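You operate a simulated robot arm through the tools that you are given. There is no shell and no other tool.

You run a simulated two-armed robot. Do the job below in one go: nothing can be reset, and whatever is moved stays where it is left.

Task
Switch off, push slide A in by hand and wipe the grime off its rail.
Fine: lower its red pin first; use the yellow pad and put it back; pull the slide out again; the cell stays off. What is to be rubbed or washed off counts as gone when no trace of it is left.

The check looks at the end state, three seconds after you hand in, the way a careful person would. Anything else that was tipped, shoved, dropped, spilled or broken makes it a failure.

Robot
Two 7-joint arms with fingered hands on one trunk that stands fixed in place. Base frame: the origin is at the foot of the trunk, x ahead of it, y to its left, z up. Lengths are in m, angles in degrees, forces in N, time in s.
The left shoulder is at [0.03, 0.136, 1.28], the right one opposite. Each reaches about 1.253 m from its shoulder. Payload 5 kg a hand.
The tool frame of a hand sits at the grasp point between the pads (the TCP): z along the fingers, y along the line on which they close. The tips reach 0.042 m beyond it. The gripper opens to 0.208 m; its body begins 0.119 m behind the TCP. The gripper is a hand of 4 fingers: y runs from the thumb to the fingers, the wrist lies at [0, 0, -0.332] in the tool frame, and closing takes about 1.5 s.
Orientation is that of the tool frame in the base frame, as a unit quaternion [x, y, z, w]. With the fingers straight down and closing along the base's y, the tool's x points along the base's -x, its y along +y and its z along -z.

Tools
- The arms move only by the tool drive_tool. It takes "left_series", "right_series" or both (then of equal length, played together; a hand with none holds still); each is a list of rows, each an object of numbers (a shift or turn left out is 0, a gripper value left out holds the last): "dx", "dy", "dz": the shift along the base's x, y, z in m; "rx", "ry", "rz": the turn, a rotation vector about the base's x, y, z in degrees; "grip": the closure, from 0 (fully open) to 1 (shut). In form: [{"dx": .., "dy": .., "dz": .., "rx": .., "ry": .., "rz": .., "grip": ..}, ...]. A call has 1 to 20 rows; each row shifts and turns the commanded pose from where the row before left it. A row lasts 0.2 s, in which the tool goes at most 0.05 m and 8.6 degrees; a call with a longer step from one row to the next is refused whole, and so is a gripper value outside its range. Where a pose cannot be reached the arm comes as near as it can. A force on the tool above 40 N (or 10 N above the force at the start of the call, whichever is more), or a blocked arm, ends the call early, and 0.2 s more pass. Each finger travels about 0.072 m/s and halts on what it meets, pressing with about 26 N; the grip force reading is that of the motor and also rises with nothing between the fingers. The clock runs only during rows and for 0.2 s after the last one: add rows that do not move to give the fingers time. It gives the time, the measured TCP pose, the force on the tool (base axes), the opening and the grip force at its end, in the units of the frame above (readings bear some noise), with the torque about the TCP (base axes, N m) and any sound that the robot's microphone picked up.
- Cameras (640 x 400 px; columns grow to the right, rows downward): "scene" is now at [0.0406, -0.0142, 1.9969]; the picture's right is [-0.21, -0.98, 0.00], its down [-0.81, 0.17, -0.57] and it looks along [0.55, -0.12, -0.82] (base axes); focal length 367 px, centre (320, 200). "left" rides on the left gripper at [-0.101, 0.001, -0.145] in its tool frame; the picture's right is [-0.01, -1.00, 0.00], its down [0.82, 0.00, -0.57] and it looks along [0.57, 0.00, 0.82] (tool axes); focal length 261 px, centre (320, 200). "right" rides on the right gripper at [0.101, 0, -0.145] in its tool frame; the picture's right is [0.00, 1.00, 0.00], its down [-0.82, 0.00, -0.57] and it looks along [-0.57, 0.00, 0.82] (tool axes); focal length 261 px, centre (320, 200). There is no depth. A picture from a camera that has moved, and an enlarged one, comes with that camera's place and axes in the base frame and with its lens.
- capture(camera): a new picture of that camera. No time passes.
- slide_trunk(by): moves the trunk up (or, below 0, down) by that many m; the arms and the scene camera ride with it, the base frame stays. It gives what a move gives, with no picture.
- grasp_type(shape, hand): the hand has 4 fingers and takes this shape, open, in about a second: jaw (thumb against the fingers, like two jaws); tri (thumb and two fingers); tip (a fingertip pinch); poke (one finger out to press); point (the index stretched); flat (the hand flat); cup (the hand cupped); fist (a fist). The gripper value then closes the fingers along that shape, each until it touches; the sizes above hold for jaw. It gives what a move gives, with no picture.
- aim_head(pan, tilt): turns the head with the scene camera to pan (to the left, within 143 degrees either way) and tilt (down, from -29 to 69), counted from straight ahead of the robot. It gives what a move gives.
- close_up(camera, box): a new picture of the part [left, top, right, bottom] of that camera's present view, enlarged. No time passes.
- close_job(): hands the job in; it is judged then, once.

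Nothing tells you positions but the pictures and the camera data. Unless the task says otherwise, let go and move clear before handing in.

The tools are called after "Request:" as name(argument=value, ...) on one line, values as JSON. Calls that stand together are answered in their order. drive_tool: Moves the arms, as the interface text tells. Its arguments: {"type":"object","properties":{"left_series":{"type":"array","items":{"type":"object","properties":{"dx":{"type":"number"},"dy":{"type":"number"},"dz":{"type":"number"},"rx":{"type":"number"},"ry":{"type":"number"},"rz":{"type":"number"},"grip":{"type":"number"}}}},"right_series":{"type":"array","items":{"type":"object","properties":{"dx":{"type":"number"},"dy":{"type":"number"},"dz":{"type":"number"},"rx":{"type":"number"},"ry":{"type":"number"},"rz":{"type":"number"},"grip":{"type":"number"}}}}},"required":[]} The other tools are called the same way: slide_trunk (by) moves the trunk up or down; grasp_type (shape, hand) gives the hand a shape; aim_head (pan, tilt) turns the head that bears the scene camera; capture (camera) takes a picture; close_up (camera, box) takes an enlarged picture of a part of a camera's view; close_job () hands the job in.

At the start:

```text
time_s: 0.0
left_tcp_pos: [0.797, 0.3171, 1.2842]
left_tcp_rot: [0.0, 1.0, 0.001, 0.0]
left_contact_force: [0.0, 0.4, -0.9]
left_wrist_torque: [0.0, 0.01, -0.03]
left_opening: 0.2078
left_finger_force: 0.1
left_shape: jaw
right_tcp_pos: [0.7557, -0.4194, 1.3023]
right_tcp_rot: [0.001, 1.0, 0.0, -0.001]
right_contact_force: [0.6, 0.8, 0.1]
right_wrist_torque: [-0.01, 0.01, 0.03]
right_opening: 0.2078
right_finger_force: 0.2
right_shape: jaw
trunk travel left (down, up): [-0.3, 0.19]
head pan, tilt (commanded): [-12.2, 55.5]
```

scene: 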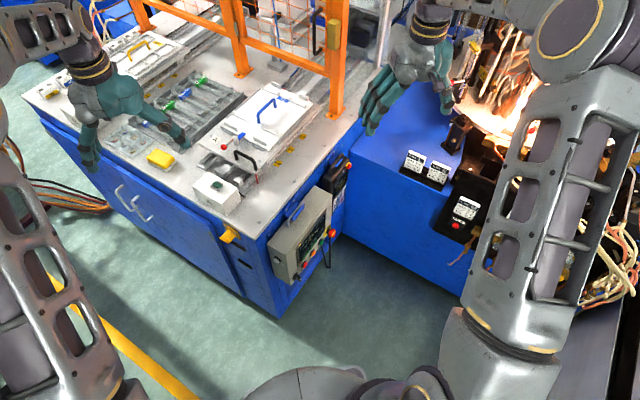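
right: 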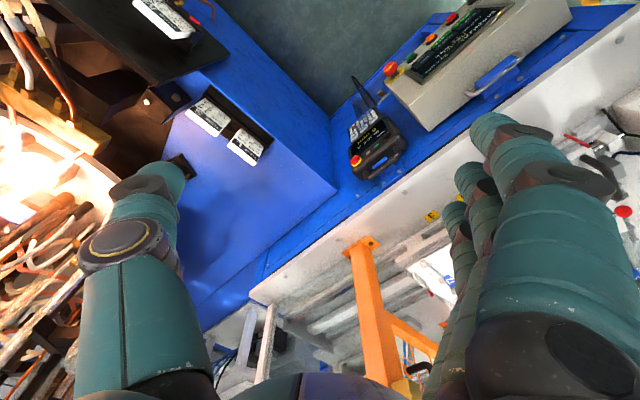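
left: 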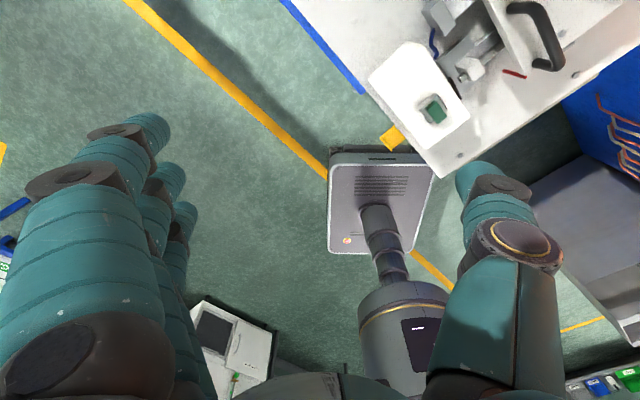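

I see a work cell with a white bench top, a slide plate "A" with a blue handle, a red pin, a black handle, a yellow pad and a control box on the front. First I'll take closer looks before moving anything.

Request:
close_up(camera="scene", box=[180, 70, 340, 170])

Request:
close_up(camera="scene", box=[120, 120, 280, 220])

Request:
close_up(camera="scene", box=[220, 150, 380, 290])

Request:
close_up(camera="scene", box=[20, 0, 260, 150])

Request:
close_up(camera="right", box=[320, 0, 640, 200])

Request:
close_up(camera="left", box=[340, 0, 640, 187])

```text
4.00 times, centred on (260, 120) of scene
camera zoom: at [0.0406, -0.0142, 1.9969], right [-0.21, -0.98, 0.0], down [-0.81, 0.17, -0.57], along [0.55, -0.12, -0.82], focal length 1467 px, centre (560, 520)
```

zoom: 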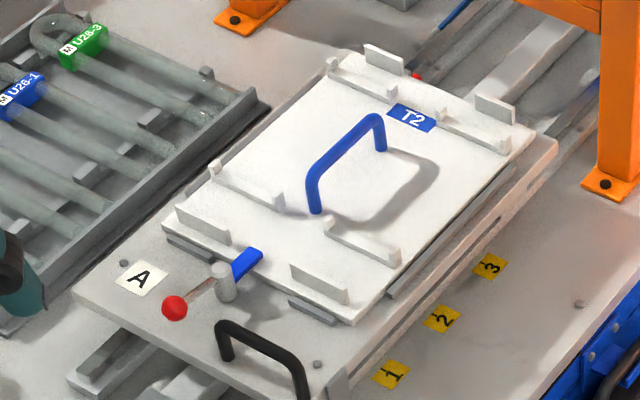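

```text
4.00 times, centred on (200, 170) of scene
camera zoom: at [0.0406, -0.0142, 1.9969], right [-0.21, -0.98, 0.0], down [-0.81, 0.17, -0.57], along [0.55, -0.12, -0.82], focal length 1467 px, centre (800, 320)
```

zoom: 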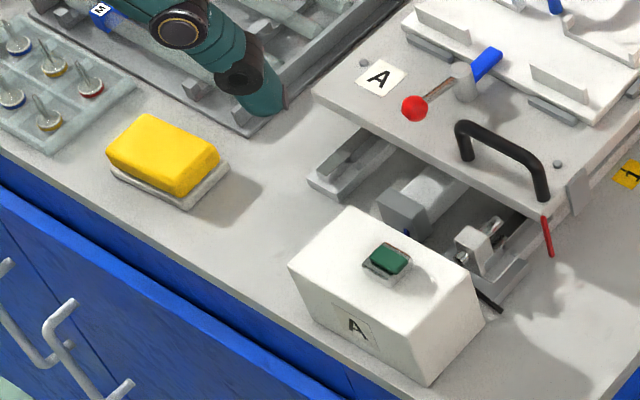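

```text
2.86 times, centred on (300, 220) of scene
camera zoom: at [0.0406, -0.0142, 1.9969], right [-0.21, -0.98, 0.0], down [-0.81, 0.17, -0.57], along [0.55, -0.12, -0.82], focal length 1048 px, centre (377, 143)
```

zoom: 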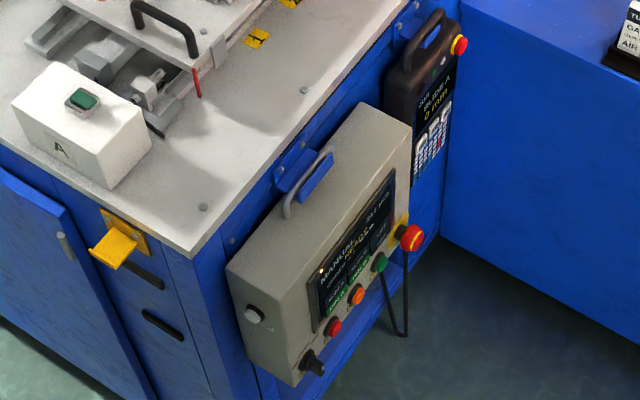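

```text
2.67 times, centred on (140, 75) of scene
camera zoom: at [0.0406, -0.0142, 1.9969], right [-0.21, -0.98, 0.0], down [-0.81, 0.17, -0.57], along [0.55, -0.12, -0.82], focal length 978 px, centre (800, 533)
```

zoom: 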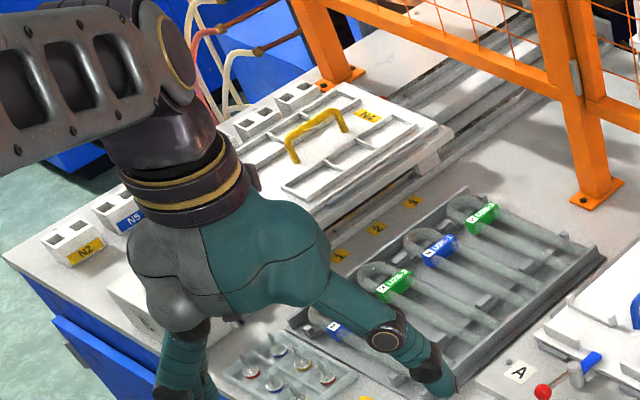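

```text
2.00 times, centred on (480, 100) of right
camera zoom: at [0.6547, -0.418, 1.4479], right [0.0, 1.0, 0.0], down [0.82, 0.0, 0.57], along [0.57, 0.0, -0.82], focal length 521 px, centre (0, 400)
```

zoom: 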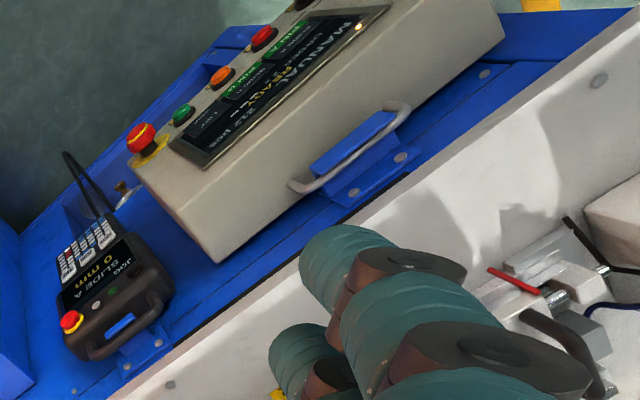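

```text
2.13 times, centred on (490, 94) of left
camera zoom: at [0.8981, 0.3182, 1.429], right [0.01, -1.0, 0.0], down [-0.82, 0.0, 0.57], along [-0.57, 0.0, -0.82], focal length 556 px, centre (-43, 427)
```

zoom: 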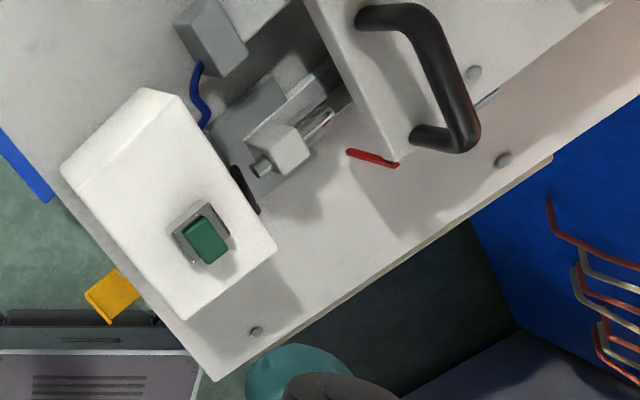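

The slide plate A carries a red ball lever, a blue tip, a black handle and a red pointer; I need finer detail. I'll zoom in strongly on each part.

Request:
close_up(camera="scene", box=[200, 125, 280, 175])

Request:
close_up(camera="scene", box=[190, 150, 270, 200])

Request:
close_up(camera="scene", box=[260, 195, 350, 285])

Request:
close_up(camera="scene", box=[315, 145, 365, 205])

Request:
close_up(camera="scene", box=[190, 200, 290, 280])

Request:
close_up(camera="right", box=[330, 60, 430, 190])

Request:
close_up(camera="right", box=[380, 0, 540, 100])

Request:
close_up(camera="scene", box=[380, 130, 500, 240])

```text
8.00 times, centred on (240, 150) of scene
camera zoom: at [0.0406, -0.0142, 1.9969], right [-0.21, -0.98, 0.0], down [-0.81, 0.17, -0.57], along [0.55, -0.12, -0.82], focal length 2934 px, centre (960, 600)
```

zoom: 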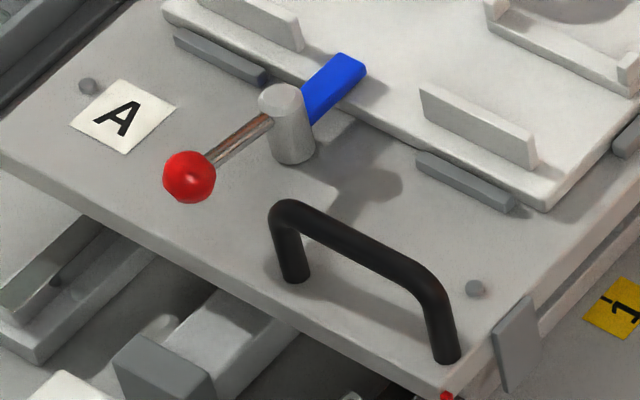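

```text
8.00 times, centred on (230, 175) of scene
camera zoom: at [0.0406, -0.0142, 1.9969], right [-0.21, -0.98, 0.0], down [-0.81, 0.17, -0.57], along [0.55, -0.12, -0.82], focal length 2934 px, centre (1040, 400)
```

zoom: 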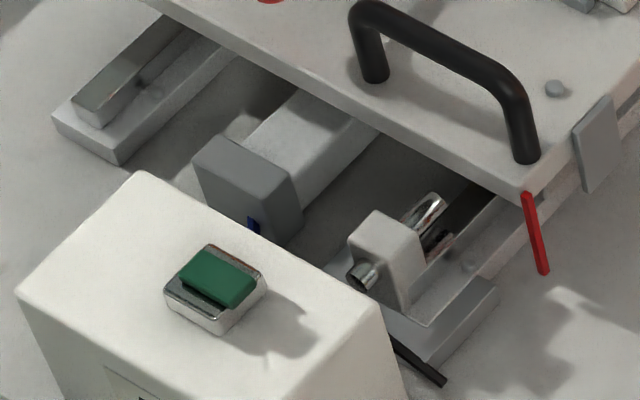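

```text
4.44 times, centred on (305, 240) of scene
camera zoom: at [0.0406, -0.0142, 1.9969], right [-0.21, -0.98, 0.0], down [-0.81, 0.17, -0.57], along [0.55, -0.12, -0.82], focal length 1630 px, centre (387, 22)
```

zoom: 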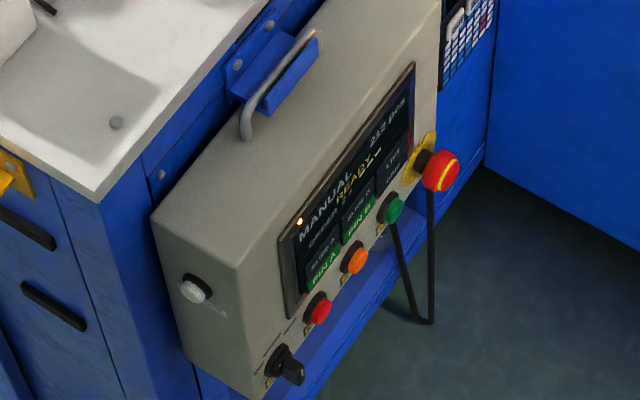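

```text
6.67 times, centred on (340, 175) of scene
camera zoom: at [0.0406, -0.0142, 1.9969], right [-0.21, -0.98, 0.0], down [-0.81, 0.17, -0.57], along [0.55, -0.12, -0.82], focal length 2445 px, centre (187, 367)
```

zoom: 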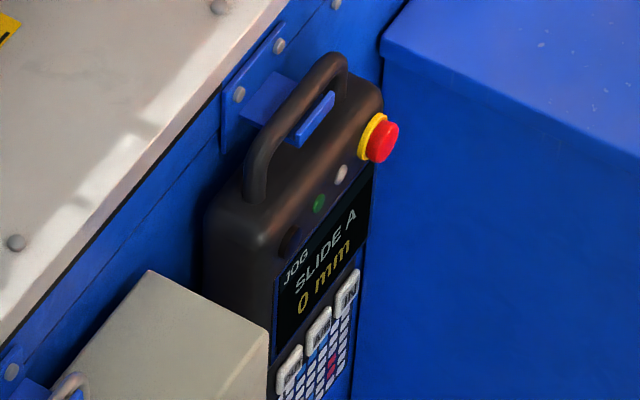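

```text
5.00 times, centred on (240, 240) of scene
camera zoom: at [0.0406, -0.0142, 1.9969], right [-0.21, -0.98, 0.0], down [-0.81, 0.17, -0.57], along [0.55, -0.12, -0.82], focal length 1834 px, centre (720, 0)
```

zoom: 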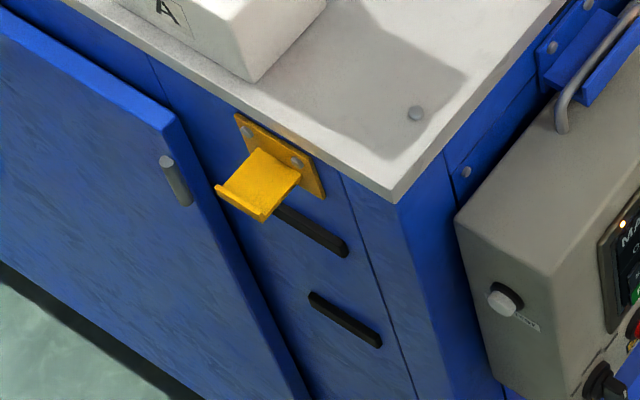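

```text
3.08 times, centred on (380, 125) of right
camera zoom: at [0.6547, -0.418, 1.4479], right [0.0, 1.0, 0.0], down [0.82, 0.0, 0.57], along [0.57, 0.0, -0.82], focal length 802 px, centre (135, 431)
```

zoom: 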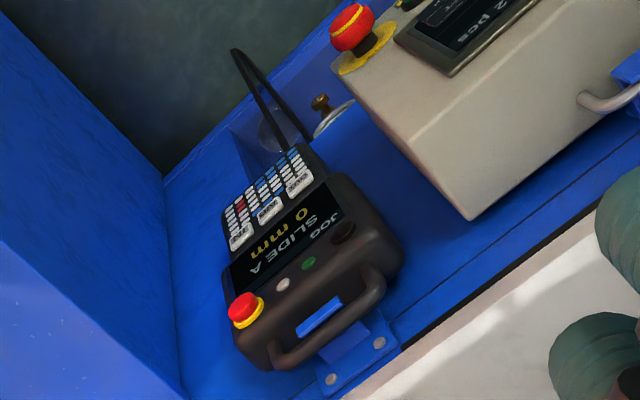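

```text
4.00 times, centred on (460, 50) of right
camera zoom: at [0.6547, -0.418, 1.4479], right [0.0, 1.0, 0.0], down [0.82, 0.0, 0.57], along [0.57, 0.0, -0.82], focal length 1043 px, centre (-240, 800)
```

zoom: 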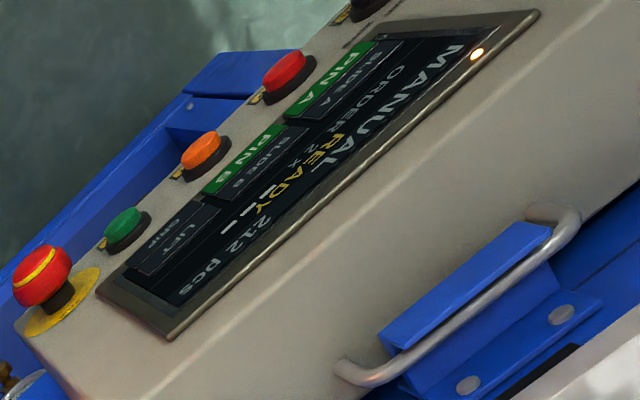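

```text
3.64 times, centred on (440, 185) of scene
camera zoom: at [0.0406, -0.0142, 1.9969], right [-0.21, -0.98, 0.0], down [-0.81, 0.17, -0.57], along [0.55, -0.12, -0.82], focal length 1334 px, centre (-116, 254)
```

zoom: 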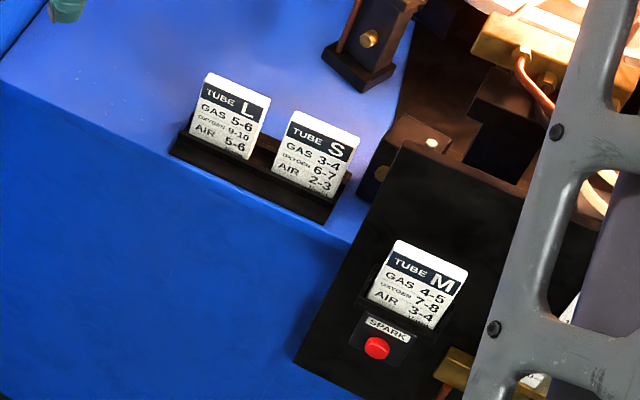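

The bench is turned about 45° to me, its top is at about z = 0.96 and the near corner at about (0.63, 0.07). I'll read the panel labels and survey the rest of the surroundings.

Request:
close_up(camera="scene", box=[290, 245, 322, 285])

Request:
close_up(camera="scene", box=[305, 215, 345, 255])

Request:
close_up(camera="scene", box=[270, 240, 302, 270])

Request:
close_up(camera="right", box=[390, 0, 470, 80])

Request:
close_up(camera="scene", box=[240, 0, 400, 100])

Request:
close_up(camera="scene", box=[60, 160, 220, 260])

```text
10.00 times, centred on (306, 265) of scene
camera zoom: at [0.0406, -0.0142, 1.9969], right [-0.21, -0.98, 0.0], down [-0.81, 0.17, -0.57], along [0.55, -0.12, -0.82], focal length 3668 px, centre (460, -450)
```

zoom: 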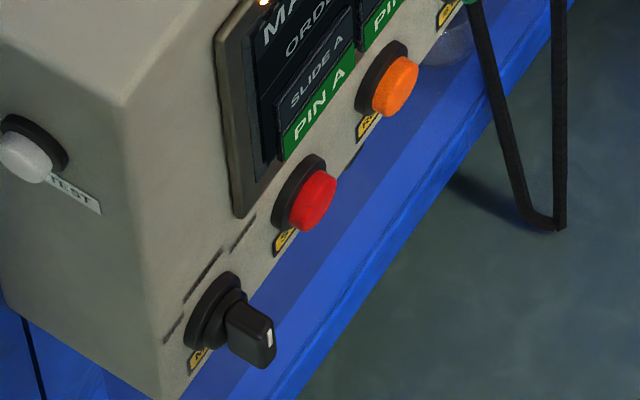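

```text
10.00 times, centred on (325, 235) of scene
camera zoom: at [0.0406, -0.0142, 1.9969], right [-0.21, -0.98, 0.0], down [-0.81, 0.17, -0.57], along [0.55, -0.12, -0.82], focal length 3668 px, centre (270, -150)
```

zoom: 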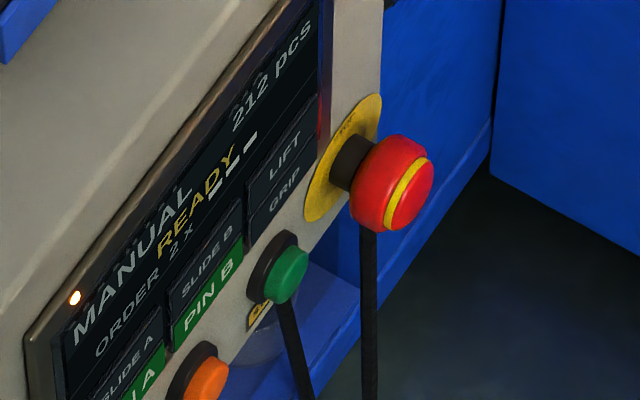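

```text
13.33 times, centred on (286, 255) of scene
camera zoom: at [0.0406, -0.0142, 1.9969], right [-0.21, -0.98, 0.0], down [-0.81, 0.17, -0.57], along [0.55, -0.12, -0.82], focal length 4891 px, centre (773, -533)
```

zoom: 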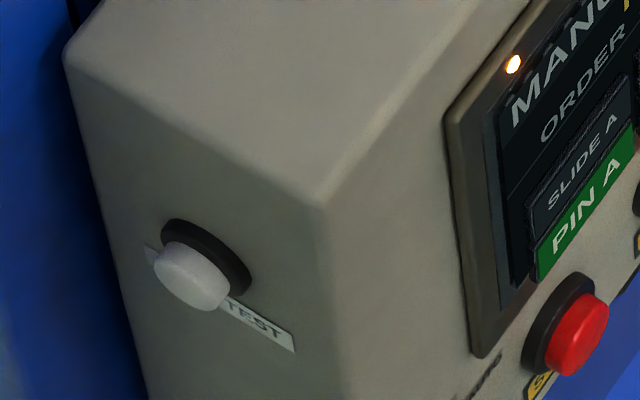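

```text
5.00 times, centred on (430, 40) of right
camera zoom: at [0.6547, -0.418, 1.4479], right [0.0, 1.0, 0.0], down [0.82, 0.0, 0.57], along [0.57, 0.0, -0.82], focal length 1303 px, centre (-230, 1000)
```

zoom: 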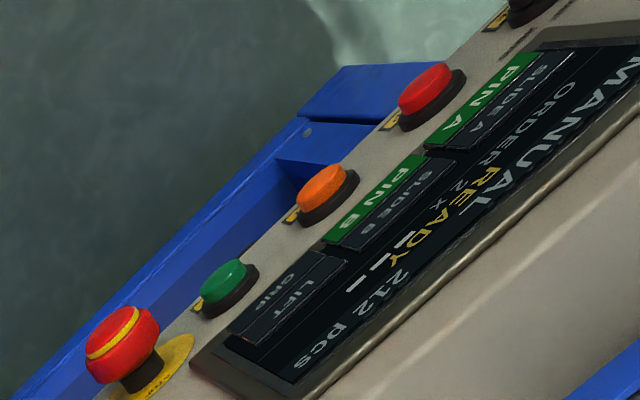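

```text
4.00 times, centred on (320, 50) of scene
camera zoom: at [0.0406, -0.0142, 1.9969], right [-0.21, -0.98, 0.0], down [-0.81, 0.17, -0.57], along [0.55, -0.12, -0.82], focal length 1467 px, centre (320, 800)
```

zoom: 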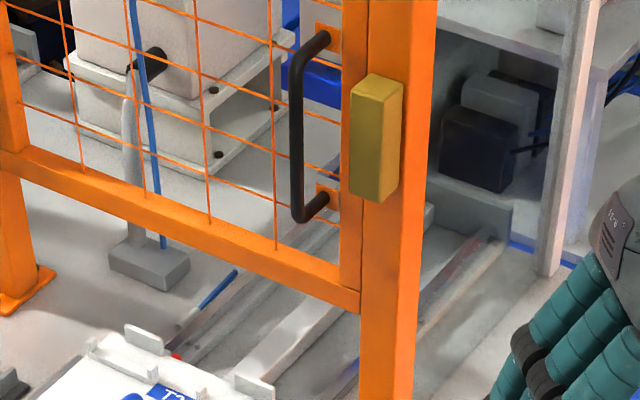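

```text
4.00 times, centred on (140, 210) of scene
camera zoom: at [0.0406, -0.0142, 1.9969], right [-0.21, -0.98, 0.0], down [-0.81, 0.17, -0.57], along [0.55, -0.12, -0.82], focal length 1467 px, centre (1040, 160)
```

zoom: 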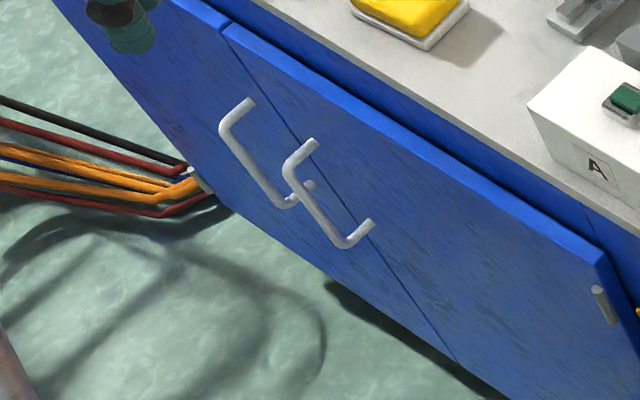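

The panel ("MANUAL / READY") hangs on the bench's right side; its buttons are around (0.60–0.77, −0.05…−0.22, 0.65–0.70). I'll draw the left arm back out of the view and bring the right hand camera in front of the panel to read the labels.

Request:
drive_tool(left_series=[{"dx": -0.012, "dy": 0.012, "dz": 0.008}, {"dx": -0.012, "dy": 0.012, "dz": 0.008}, {"dx": -0.012, "dy": 0.012, "dz": 0.008}, {"dx": -0.012, "dy": 0.012, "dz": 0.008}, {"dx": -0.012, "dy": 0.012, "dz": 0.008}, {"dx": -0.012, "dy": 0.012, "dz": 0.008}, {"dx": -0.012, "dy": 0.012, "dz": 0.008}, {"dx": -0.012, "dy": 0.012, "dz": 0.008}, {"dx": -0.012, "dy": 0.012, "dz": 0.008}, {"dx": -0.012, "dy": 0.012, "dz": 0.008}, {"dx": -0.012, "dy": 0.012, "dz": 0.008}, {"dx": -0.012, "dy": 0.012, "dz": 0.008}, {"dx": -0.012, "dy": 0.012, "dz": 0.008}, {"dx": -0.012, "dy": 0.012, "dz": 0.008}, {"dx": -0.012, "dy": 0.012, "dz": 0.008}, {"dx": -0.012, "dy": 0.012, "dz": 0.008}, {"dx": -0.012, "dy": 0.012, "dz": 0.008}, {"dx": -0.012, "dy": 0.012, "dz": 0.008}], right_series=[{"dx": -0.04, "rz": 7.5}, {"dx": -0.04, "rz": 7.5}, {"dx": -0.04, "rz": 7.5}, {"dx": -0.04, "rz": 7.5}, {"dx": -0.04, "rz": 7.5}, {"dx": -0.04, "rz": 7.5}, {"dz": -0.042, "dy": 0.01, "rx": 2.65, "ry": -2.65}, {"dz": -0.042, "dy": 0.01, "rx": 2.65, "ry": -2.65}, {"dz": -0.042, "dy": 0.01, "rx": 2.65, "ry": -2.65}, {"dz": -0.042, "dy": 0.01, "rx": 2.65, "ry": -2.65}, {"dz": -0.042, "dy": 0.01, "rx": 2.65, "ry": -2.65}, {"dz": -0.042, "dy": 0.01, "rx": 2.65, "ry": -2.65}, {"dz": -0.042, "dy": 0.01, "rx": 2.65, "ry": -2.65}, {"dz": -0.042, "dy": 0.01, "rx": 2.65, "ry": -2.65}, {"dz": -0.042, "dy": 0.01, "rx": 2.65, "ry": -2.65}, {"dz": -0.042, "dy": 0.01, "rx": 2.65, "ry": -2.65}, {"dz": -0.042, "dy": 0.01, "rx": 2.65, "ry": -2.65}, {"dz": -0.042, "dy": 0.01, "rx": 2.65, "ry": -2.65}])

Request:
capture(camera="right")

Request:
capture(camera="scene")

```text
time_s: 3.8
left_tcp_pos: [0.5805, 0.5326, 1.4283]
left_tcp_rot: [0.0, 1.0, -0.001, 0.0]
left_contact_force: [0.0, -0.8, -0.1]
left_wrist_torque: [0.09, 0.05, -0.02]
left_opening: 0.2077
left_finger_force: 0.0
left_shape: jaw
right_tcp_pos: [0.5156, -0.299, 0.7979]
right_tcp_rot: [-0.354, 0.853, 0.146, 0.354]
right_contact_force: [0.4, -0.3, 0.2]
right_wrist_torque: [0.0, 0.09, 0.06]
right_opening: 0.2081
right_finger_force: 0.1
right_shape: jaw
trunk travel left (down, up): [-0.3, 0.19]
head pan, tilt (commanded): [-12.2, 55.5]
```

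```text
taken
camera right: at [0.3925, -0.4204, 0.8296], right [-0.7, 0.71, 0.0], down [0.13, 0.12, 0.98], along [0.7, 0.69, -0.18], focal length 261 px, centre (320, 200)
```

right: 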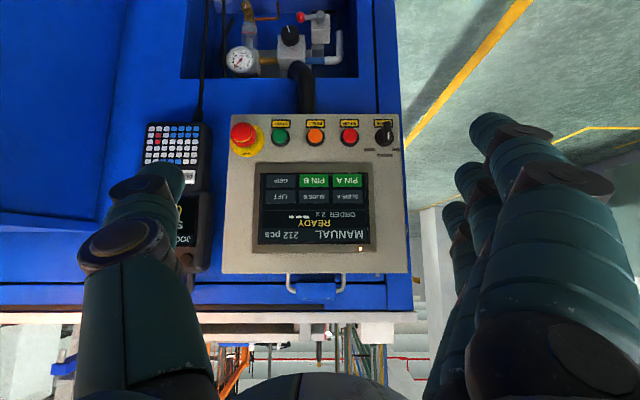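

```text
taken
camera scene: at [0.0405, -0.0146, 1.9969], right [-0.21, -0.98, 0.0], down [-0.81, 0.17, -0.57], along [0.55, -0.12, -0.82], focal length 367 px, centre (320, 200)
```

scene: 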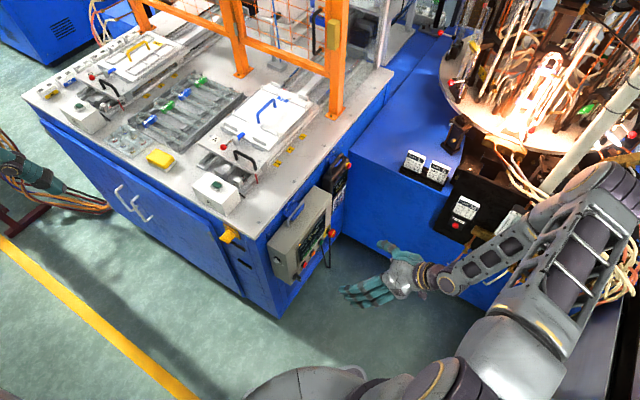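

The panel is now in clear view from the front, upside down, with a selector knob, red, orange, green and emergency buttons; below it is an air service unit with a gauge and a red-handled valve. I'll zoom in on the labels.

Request:
close_up(camera="right", box=[330, 110, 410, 160])

Request:
close_up(camera="right", box=[225, 110, 345, 185])

Request:
close_up(camera="right", box=[250, 160, 380, 255])

Request:
close_up(camera="right", box=[180, 0, 360, 110])

Request:
close_up(camera="scene", box=[20, 20, 260, 170])

Request:
close_up(camera="scene", box=[60, 70, 140, 120])

```text
8.00 times, centred on (370, 135) of right
camera zoom: at [0.3925, -0.4204, 0.8296], right [-0.7, 0.71, 0.0], down [0.13, 0.12, 0.98], along [0.7, 0.69, -0.18], focal length 2085 px, centre (-80, 720)
```

zoom: 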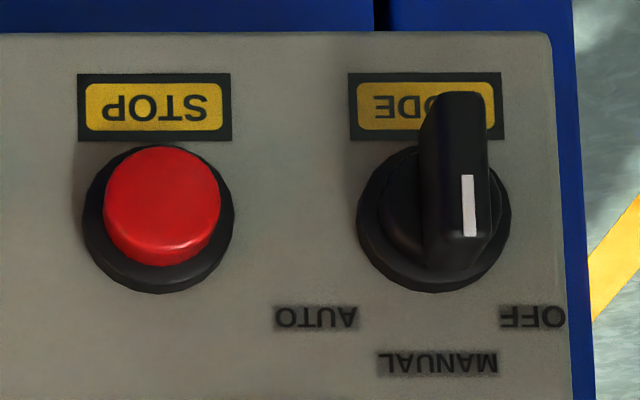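

```text
5.33 times, centred on (285, 148) of right
camera zoom: at [0.3925, -0.4204, 0.8296], right [-0.7, 0.71, 0.0], down [0.13, 0.12, 0.98], along [0.7, 0.69, -0.18], focal length 1390 px, centre (507, 480)
```

zoom: 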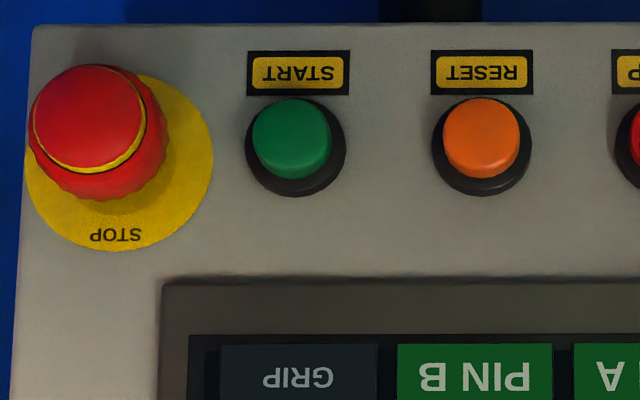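

```text
4.21 times, centred on (315, 208) of right
camera zoom: at [0.3925, -0.4204, 0.8296], right [-0.7, 0.71, 0.0], down [0.13, 0.12, 0.98], along [0.7, 0.69, -0.18], focal length 1098 px, centre (341, 168)
```

zoom: 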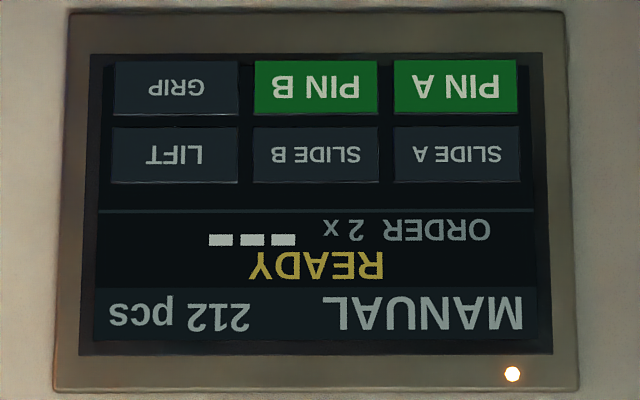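

```text
3.56 times, centred on (270, 55) of right
camera zoom: at [0.3925, -0.4204, 0.8296], right [-0.7, 0.71, 0.0], down [0.13, 0.12, 0.98], along [0.7, 0.69, -0.18], focal length 927 px, centre (498, 716)
```

zoom: 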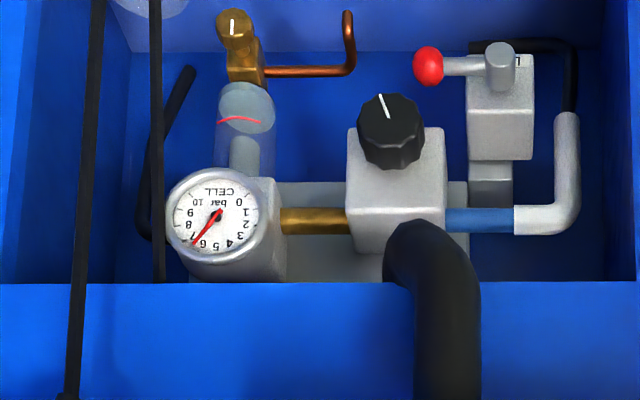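

```text
2.67 times, centred on (140, 95) of scene
camera zoom: at [0.0405, -0.0146, 1.9969], right [-0.21, -0.98, 0.0], down [-0.81, 0.17, -0.57], along [0.55, -0.12, -0.82], focal length 978 px, centre (800, 480)
```

zoom: 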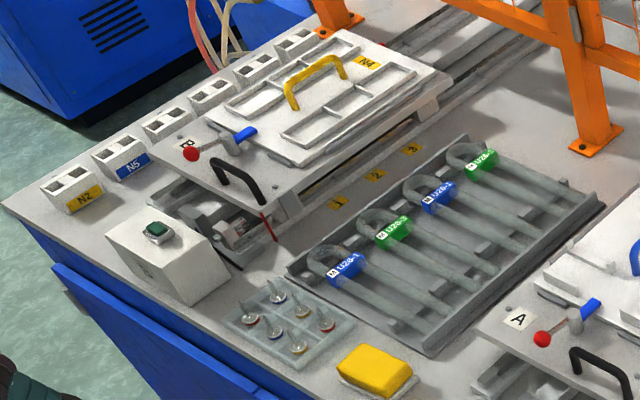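

```text
8.00 times, centred on (100, 95) of scene
camera zoom: at [0.0405, -0.0146, 1.9969], right [-0.21, -0.98, 0.0], down [-0.81, 0.17, -0.57], along [0.55, -0.12, -0.82], focal length 2934 px, centre (2080, 1040)
```

zoom: 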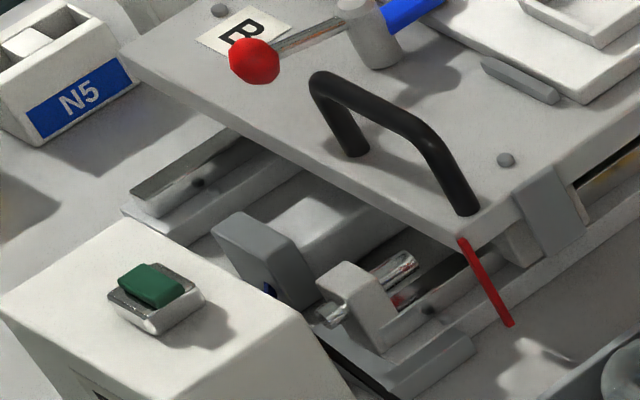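

The selector has OFF / MANUAL / AUTO, and the touch screen has a lit "PIN A" button, so the pin is probably moved from there while still in MANUAL. I need to find the actual red pin; zooming around slide A's and B's rear and sides.

Request:
close_up(camera="scene", box=[255, 70, 335, 120])

Request:
close_up(camera="scene", box=[270, 60, 310, 85])

Request:
close_up(camera="scene", box=[140, 20, 220, 70])

Request:
close_up(camera="scene", box=[225, 140, 305, 190])

Request:
close_up(camera="right", box=[280, 320, 420, 400])

```text
8.00 times, centred on (295, 95) of scene
camera zoom: at [0.0405, -0.0146, 1.9969], right [-0.21, -0.98, 0.0], down [-0.81, 0.17, -0.57], along [0.55, -0.12, -0.82], focal length 2934 px, centre (520, 1040)
```

zoom: 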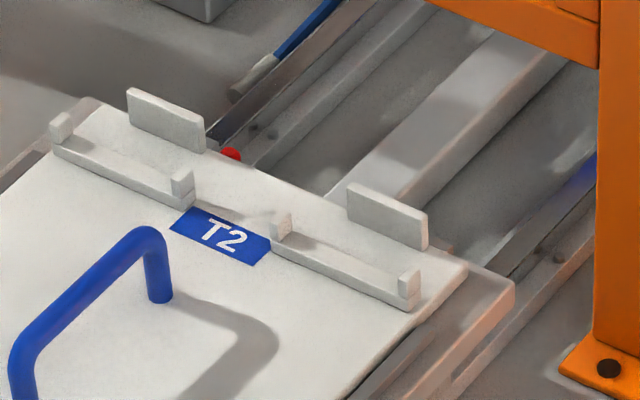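

```text
16.00 times, centred on (290, 72) of scene
camera zoom: at [0.0405, -0.0146, 1.9969], right [-0.21, -0.98, 0.0], down [-0.81, 0.17, -0.57], along [0.55, -0.12, -0.82], focal length 5869 px, centre (800, 2240)
```

zoom: 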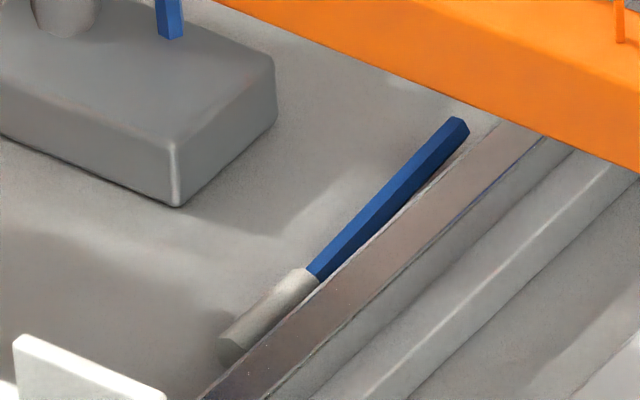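

```text
8.00 times, centred on (180, 45) of scene
camera zoom: at [0.0405, -0.0146, 1.9969], right [-0.21, -0.98, 0.0], down [-0.81, 0.17, -0.57], along [0.55, -0.12, -0.82], focal length 2934 px, centre (1440, 1440)
```

zoom: 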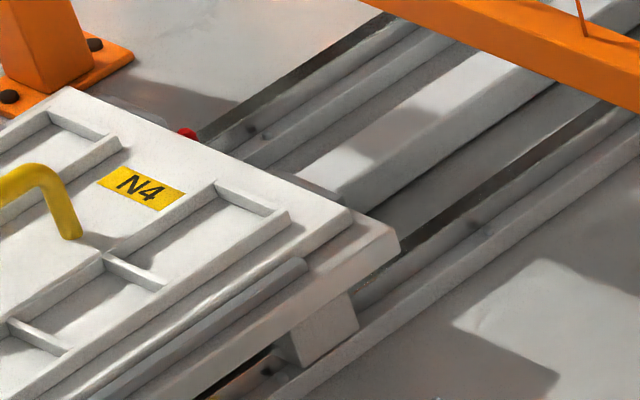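

```text
8.00 times, centred on (265, 165) of scene
camera zoom: at [0.0405, -0.0146, 1.9969], right [-0.21, -0.98, 0.0], down [-0.81, 0.17, -0.57], along [0.55, -0.12, -0.82], focal length 2934 px, centre (760, 480)
```

zoom: 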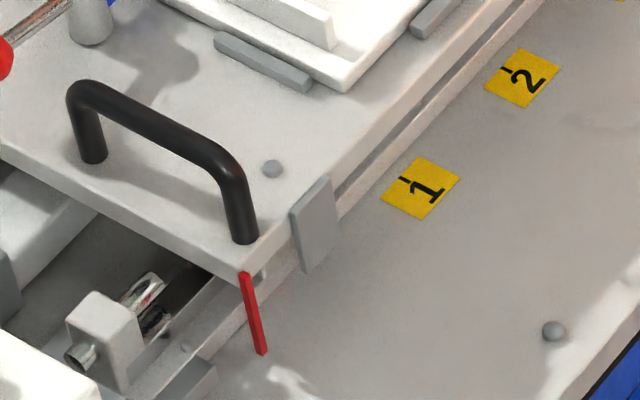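

```text
4.57 times, centred on (350, 360) of right
camera zoom: at [0.3925, -0.4204, 0.8296], right [-0.7, 0.71, 0.0], down [0.13, 0.12, 0.98], along [0.7, 0.69, -0.18], focal length 1192 px, centre (183, -531)
```

zoom: 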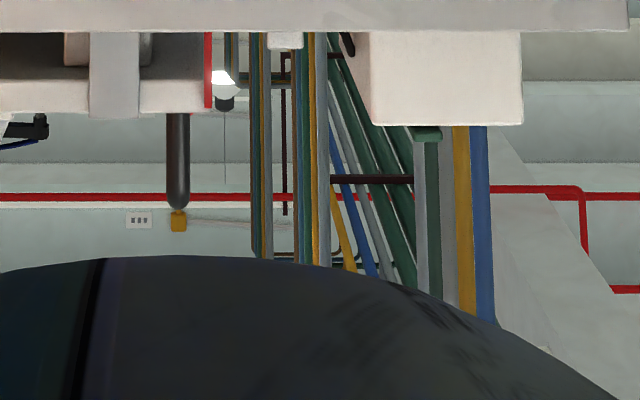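

A red pin head stands up just behind the rear edge of both slide plates, matching the lit PIN A / PIN B tiles, so PIN A should be tapped while still in MANUAL. I'll shape the right hand for poking and see where the fingertip lies.

Request:
grasp_type(shape="poke", hand="right")

Request:
capture(camera="right")

Request:
close_up(camera="scene", box=[320, 220, 480, 320])

```text
time_s: 4.7
left_tcp_pos: [0.582, 0.5325, 1.4282]
left_tcp_rot: [-0.001, 1.0, -0.001, 0.0]
left_contact_force: [0.3, 0.7, 0.1]
left_wrist_torque: [0.02, 0.0, 0.02]
left_opening: 0.2078
left_finger_force: 0.0
left_shape: jaw
right_tcp_pos: [0.5156, -0.2989, 0.7976]
right_tcp_rot: [-0.354, 0.854, 0.146, 0.353]
right_contact_force: [-0.7, 0.4, 1.0]
right_wrist_torque: [-0.01, 0.01, 0.01]
right_opening: 0.0
right_finger_force: 0.1
right_shape: poke
trunk travel left (down, up): [-0.3, 0.19]
head pan, tilt (commanded): [-12.2, 55.5]
```

```text
taken
camera right: at [0.3924, -0.4196, 0.8303], right [-0.71, 0.71, 0.0], down [0.13, 0.12, 0.98], along [0.7, 0.69, -0.18], focal length 261 px, centre (320, 200)
```

right: 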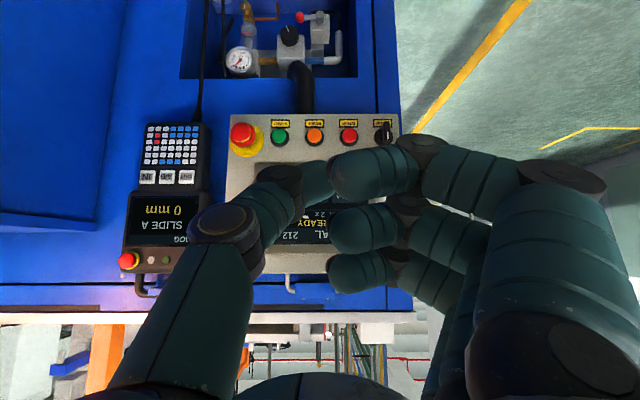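

```text
4.00 times, centred on (400, 270) of scene
camera zoom: at [0.0404, -0.0142, 1.9969], right [-0.21, -0.98, 0.0], down [-0.81, 0.17, -0.57], along [0.55, -0.12, -0.82], focal length 1467 px, centre (0, -80)
```

zoom: 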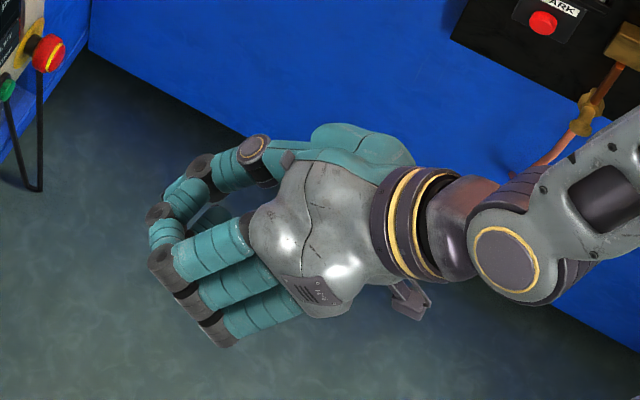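

In "poke" the fingers are curled with thumb and index meeting, so the tip is not very distinct. I'll look at the "point" shape, too.

Request:
grasp_type(shape="point", hand="right")

Request:
capture(camera="right")

Request:
close_up(camera="scene", box=[320, 220, 480, 320])

```text
time_s: 5.6
left_tcp_pos: [0.582, 0.5324, 1.4288]
left_tcp_rot: [0.0, 1.0, 0.0, -0.001]
left_contact_force: [-0.1, 0.7, -0.9]
left_wrist_torque: [-0.01, 0.01, 0.02]
left_opening: 0.2078
left_finger_force: 0.1
left_shape: jaw
right_tcp_pos: [0.5159, -0.2986, 0.7982]
right_tcp_rot: [-0.354, 0.854, 0.147, 0.353]
right_contact_force: [-0.2, -0.4, 0.8]
right_wrist_torque: [-0.01, 0.0, -0.04]
right_opening: 0.2019
right_finger_force: 0.1
right_shape: point
trunk travel left (down, up): [-0.3, 0.19]
head pan, tilt (commanded): [-12.2, 55.5]
```

```text
taken
camera right: at [0.3924, -0.4196, 0.8304], right [-0.71, 0.71, 0.0], down [0.13, 0.12, 0.98], along [0.7, 0.69, -0.18], focal length 261 px, centre (320, 200)
```

right: 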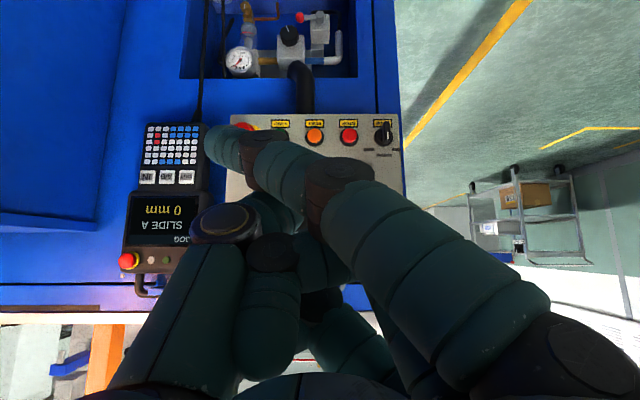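

```text
4.00 times, centred on (400, 270) of scene
camera zoom: at [0.0405, -0.0142, 1.9969], right [-0.21, -0.98, 0.0], down [-0.81, 0.17, -0.57], along [0.55, -0.12, -0.82], focal length 1467 px, centre (0, -80)
```

zoom: 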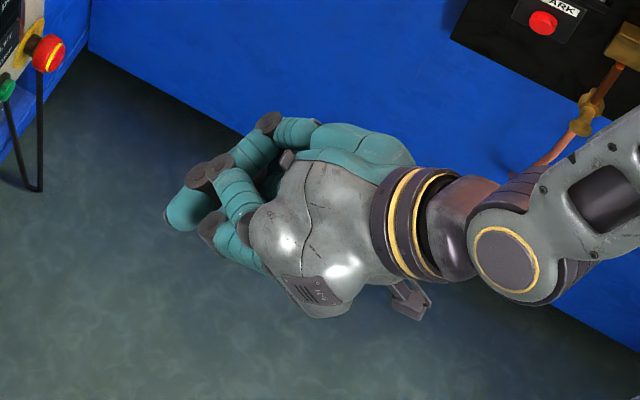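

The pointing finger crosses the view obliquely, so I need its tip in 3D. I'll zoom tighter on the hand from the head camera, then compare with the "tip" shape.

Request:
close_up(camera="scene", box=[350, 240, 430, 290])

Request:
grasp_type(shape="tip", hand="right")

Request:
capture(camera="right")

Request:
close_up(camera="scene", box=[350, 240, 430, 290])

```text
8.00 times, centred on (390, 265) of scene
camera zoom: at [0.0405, -0.0142, 1.9969], right [-0.21, -0.98, 0.0], down [-0.81, 0.17, -0.57], along [0.55, -0.12, -0.82], focal length 2934 px, centre (-240, -320)
```

zoom: 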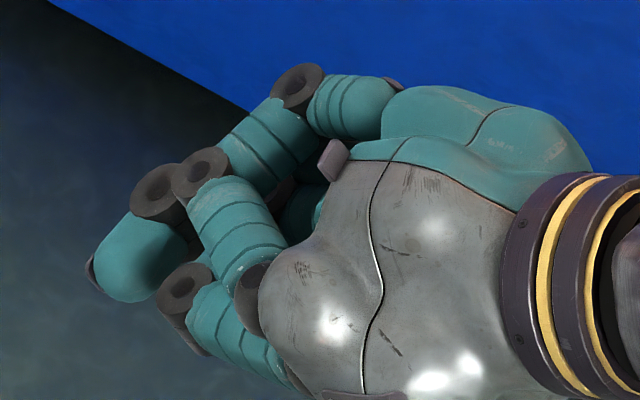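

```text
time_s: 6.5
left_tcp_pos: [0.5819, 0.5326, 1.4285]
left_tcp_rot: [-0.001, 1.0, 0.0, 0.0]
left_contact_force: [-0.1, -0.1, -0.1]
left_wrist_torque: [-0.01, 0.01, 0.02]
left_opening: 0.2078
left_finger_force: 0.0
left_shape: jaw
right_tcp_pos: [0.5159, -0.2982, 0.7981]
right_tcp_rot: [-0.353, 0.854, 0.145, 0.353]
right_contact_force: [-0.1, 0.4, -0.1]
right_wrist_torque: [0.02, 0.02, 0.02]
right_opening: 0.2079
right_finger_force: 0.0
right_shape: tip
trunk travel left (down, up): [-0.3, 0.19]
head pan, tilt (commanded): [-12.2, 55.5]
```

```text
taken
camera right: at [0.3924, -0.4197, 0.8303], right [-0.71, 0.71, 0.0], down [0.13, 0.12, 0.98], along [0.7, 0.69, -0.18], focal length 261 px, centre (320, 200)
```

right: 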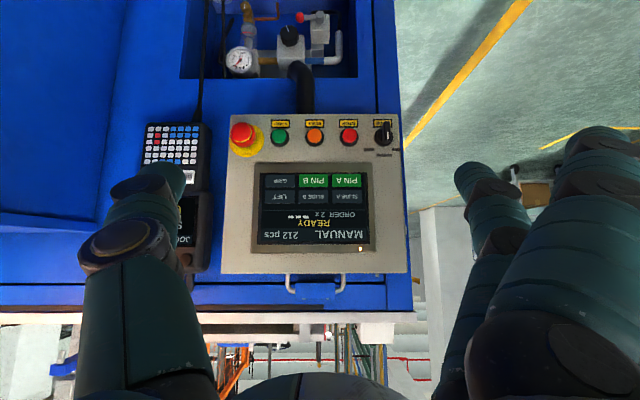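

```text
8.00 times, centred on (390, 265) of scene
camera zoom: at [0.0405, -0.0143, 1.9969], right [-0.21, -0.98, 0.0], down [-0.81, 0.17, -0.57], along [0.55, -0.12, -0.82], focal length 2934 px, centre (-240, -320)
```

zoom: 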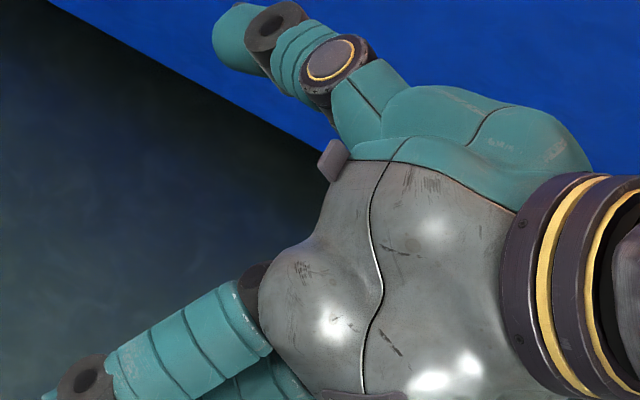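

In the "tip" shape the thumb and index oppose while the other fingers stay back – useful both for tapping and for turning the knob. I'll close it to see the pinched tip's position.

Request:
drive_tool(right_series=[{"grip": 1}, {"grip": 1}, {"grip": 1}, {"grip": 1}, {"grip": 1}, {"grip": 1}, {"grip": 1}, {"grip": 1}])

Request:
capture(camera="right")

Request:
close_up(camera="scene", box=[350, 240, 430, 290])

```text
time_s: 8.3
left_tcp_pos: [0.5809, 0.5328, 1.4298]
left_tcp_rot: [-0.001, 1.0, 0.0, 0.0]
left_contact_force: [0.7, -0.3, 0.6]
left_wrist_torque: [-0.01, -0.04, -0.03]
left_opening: 0.2077
left_finger_force: 0.1
left_shape: jaw
right_tcp_pos: [0.5169, -0.2979, 0.7985]
right_tcp_rot: [-0.354, 0.854, 0.147, 0.353]
right_contact_force: [0.3, 0.1, 0.3]
right_wrist_torque: [-0.01, -0.03, -0.02]
right_opening: 0.0
right_finger_force: 21.8
right_shape: tip
trunk travel left (down, up): [-0.3, 0.19]
head pan, tilt (commanded): [-12.2, 55.5]
```

```text
taken
camera right: at [0.3923, -0.4195, 0.8301], right [-0.71, 0.71, 0.0], down [0.13, 0.12, 0.98], along [0.7, 0.69, -0.18], focal length 261 px, centre (320, 200)
```

right: 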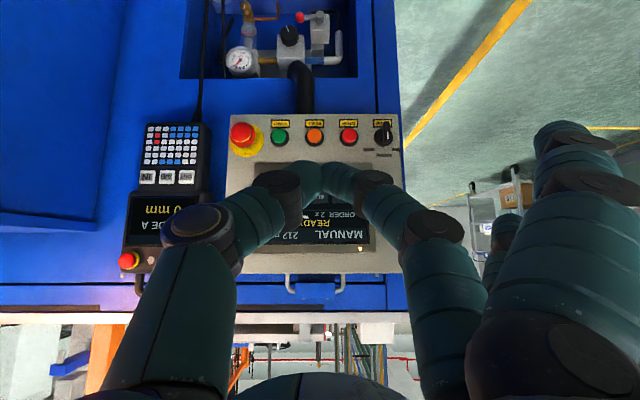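

```text
8.00 times, centred on (390, 265) of scene
camera zoom: at [0.0403, -0.0141, 1.9969], right [-0.21, -0.98, 0.0], down [-0.81, 0.17, -0.57], along [0.55, -0.12, -0.82], focal length 2934 px, centre (-240, -320)
```

zoom: 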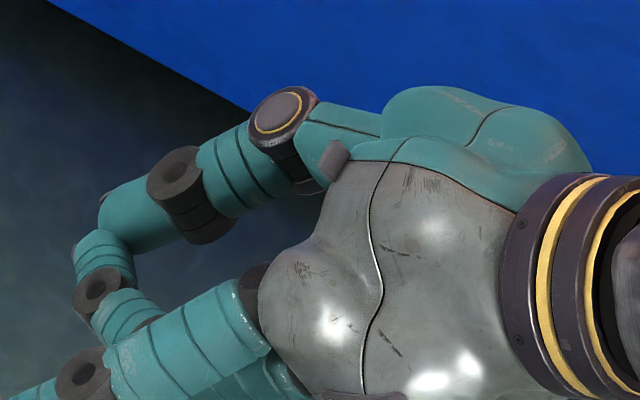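

Pinched, the tip sits on the tool axis about 4 cm beyond the TCP. I take the PIN A tile to be at about (0.661, −0.087, 0.723) on a vertical panel face; I'll turn the hand to face it squarely and stop some 6 cm short.

Request:
drive_tool(right_series=[{"dx": 0.009, "dy": 0.0174, "dz": -0.0095, "rx": 3.98, "ry": -3.98, "grip": 1}, {"dx": 0.009, "dy": 0.0174, "dz": -0.0095, "rx": 3.98, "ry": -3.98}, {"dx": 0.009, "dy": 0.0174, "dz": -0.0095, "rx": 3.98, "ry": -3.98}, {"dx": 0.009, "dy": 0.0174, "dz": -0.0095, "rx": 3.98, "ry": -3.98}, {"dx": 0.009, "dy": 0.0174, "dz": -0.0095, "rx": 3.98, "ry": -3.98}, {"dx": 0.009, "dy": 0.0174, "dz": -0.0095, "rx": 3.98, "ry": -3.98}, {"dx": 0.009, "dy": 0.0174, "dz": -0.0095, "rx": 3.98, "ry": -3.98}, {"dx": 0.009, "dy": 0.0174, "dz": -0.0095, "rx": 3.98, "ry": -3.98}])

Request:
capture(camera="right")

Request:
close_up(camera="scene", box=[260, 180, 420, 280])

```text
time_s: 10.1
left_tcp_pos: [0.5823, 0.5328, 1.4276]
left_tcp_rot: [0.0, 1.0, 0.0, 0.0]
left_contact_force: [0.3, 1.8, -0.4]
left_wrist_torque: [-0.08, 0.04, -0.02]
left_opening: 0.208
left_finger_force: 0.0
left_shape: jaw
right_tcp_pos: [0.589, -0.162, 0.7239]
right_tcp_rot: [-0.27, 0.653, 0.269, 0.654]
right_contact_force: [0.0, -0.9, 1.0]
right_wrist_torque: [-0.05, 0.06, 0.26]
right_opening: 0.0
right_finger_force: 26.1
right_shape: tip
trunk travel left (down, up): [-0.3, 0.19]
head pan, tilt (commanded): [-12.2, 55.5]
```

```text
taken
camera right: at [0.4855, -0.2623, 0.6234], right [-0.71, 0.71, 0.0], down [-0.4, -0.41, 0.82], along [0.58, 0.58, 0.57], focal length 261 px, centre (320, 200)
```

right: 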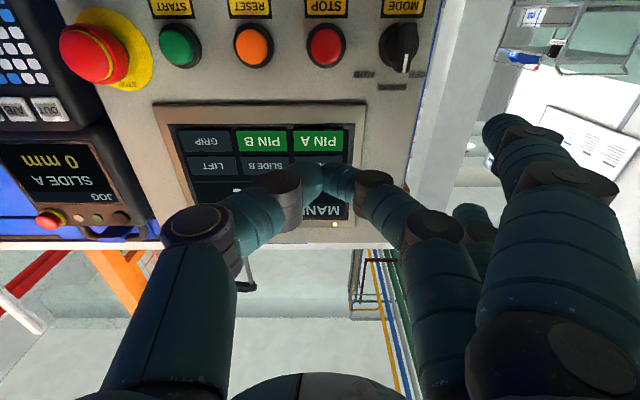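

```text
4.00 times, centred on (340, 230) of scene
camera zoom: at [0.041, -0.0133, 1.9969], right [-0.21, -0.98, 0.0], down [-0.81, 0.17, -0.57], along [0.55, -0.12, -0.82], focal length 1467 px, centre (240, 80)
```

zoom: 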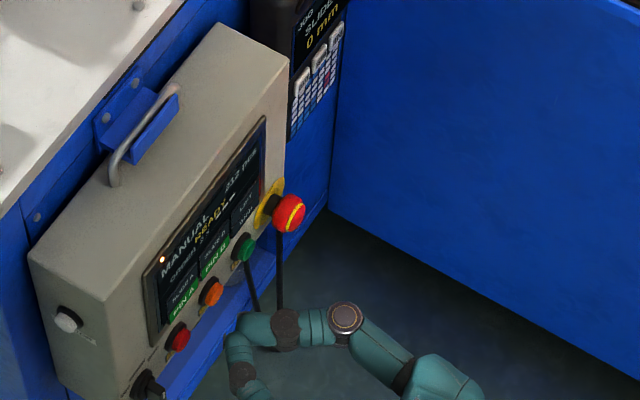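

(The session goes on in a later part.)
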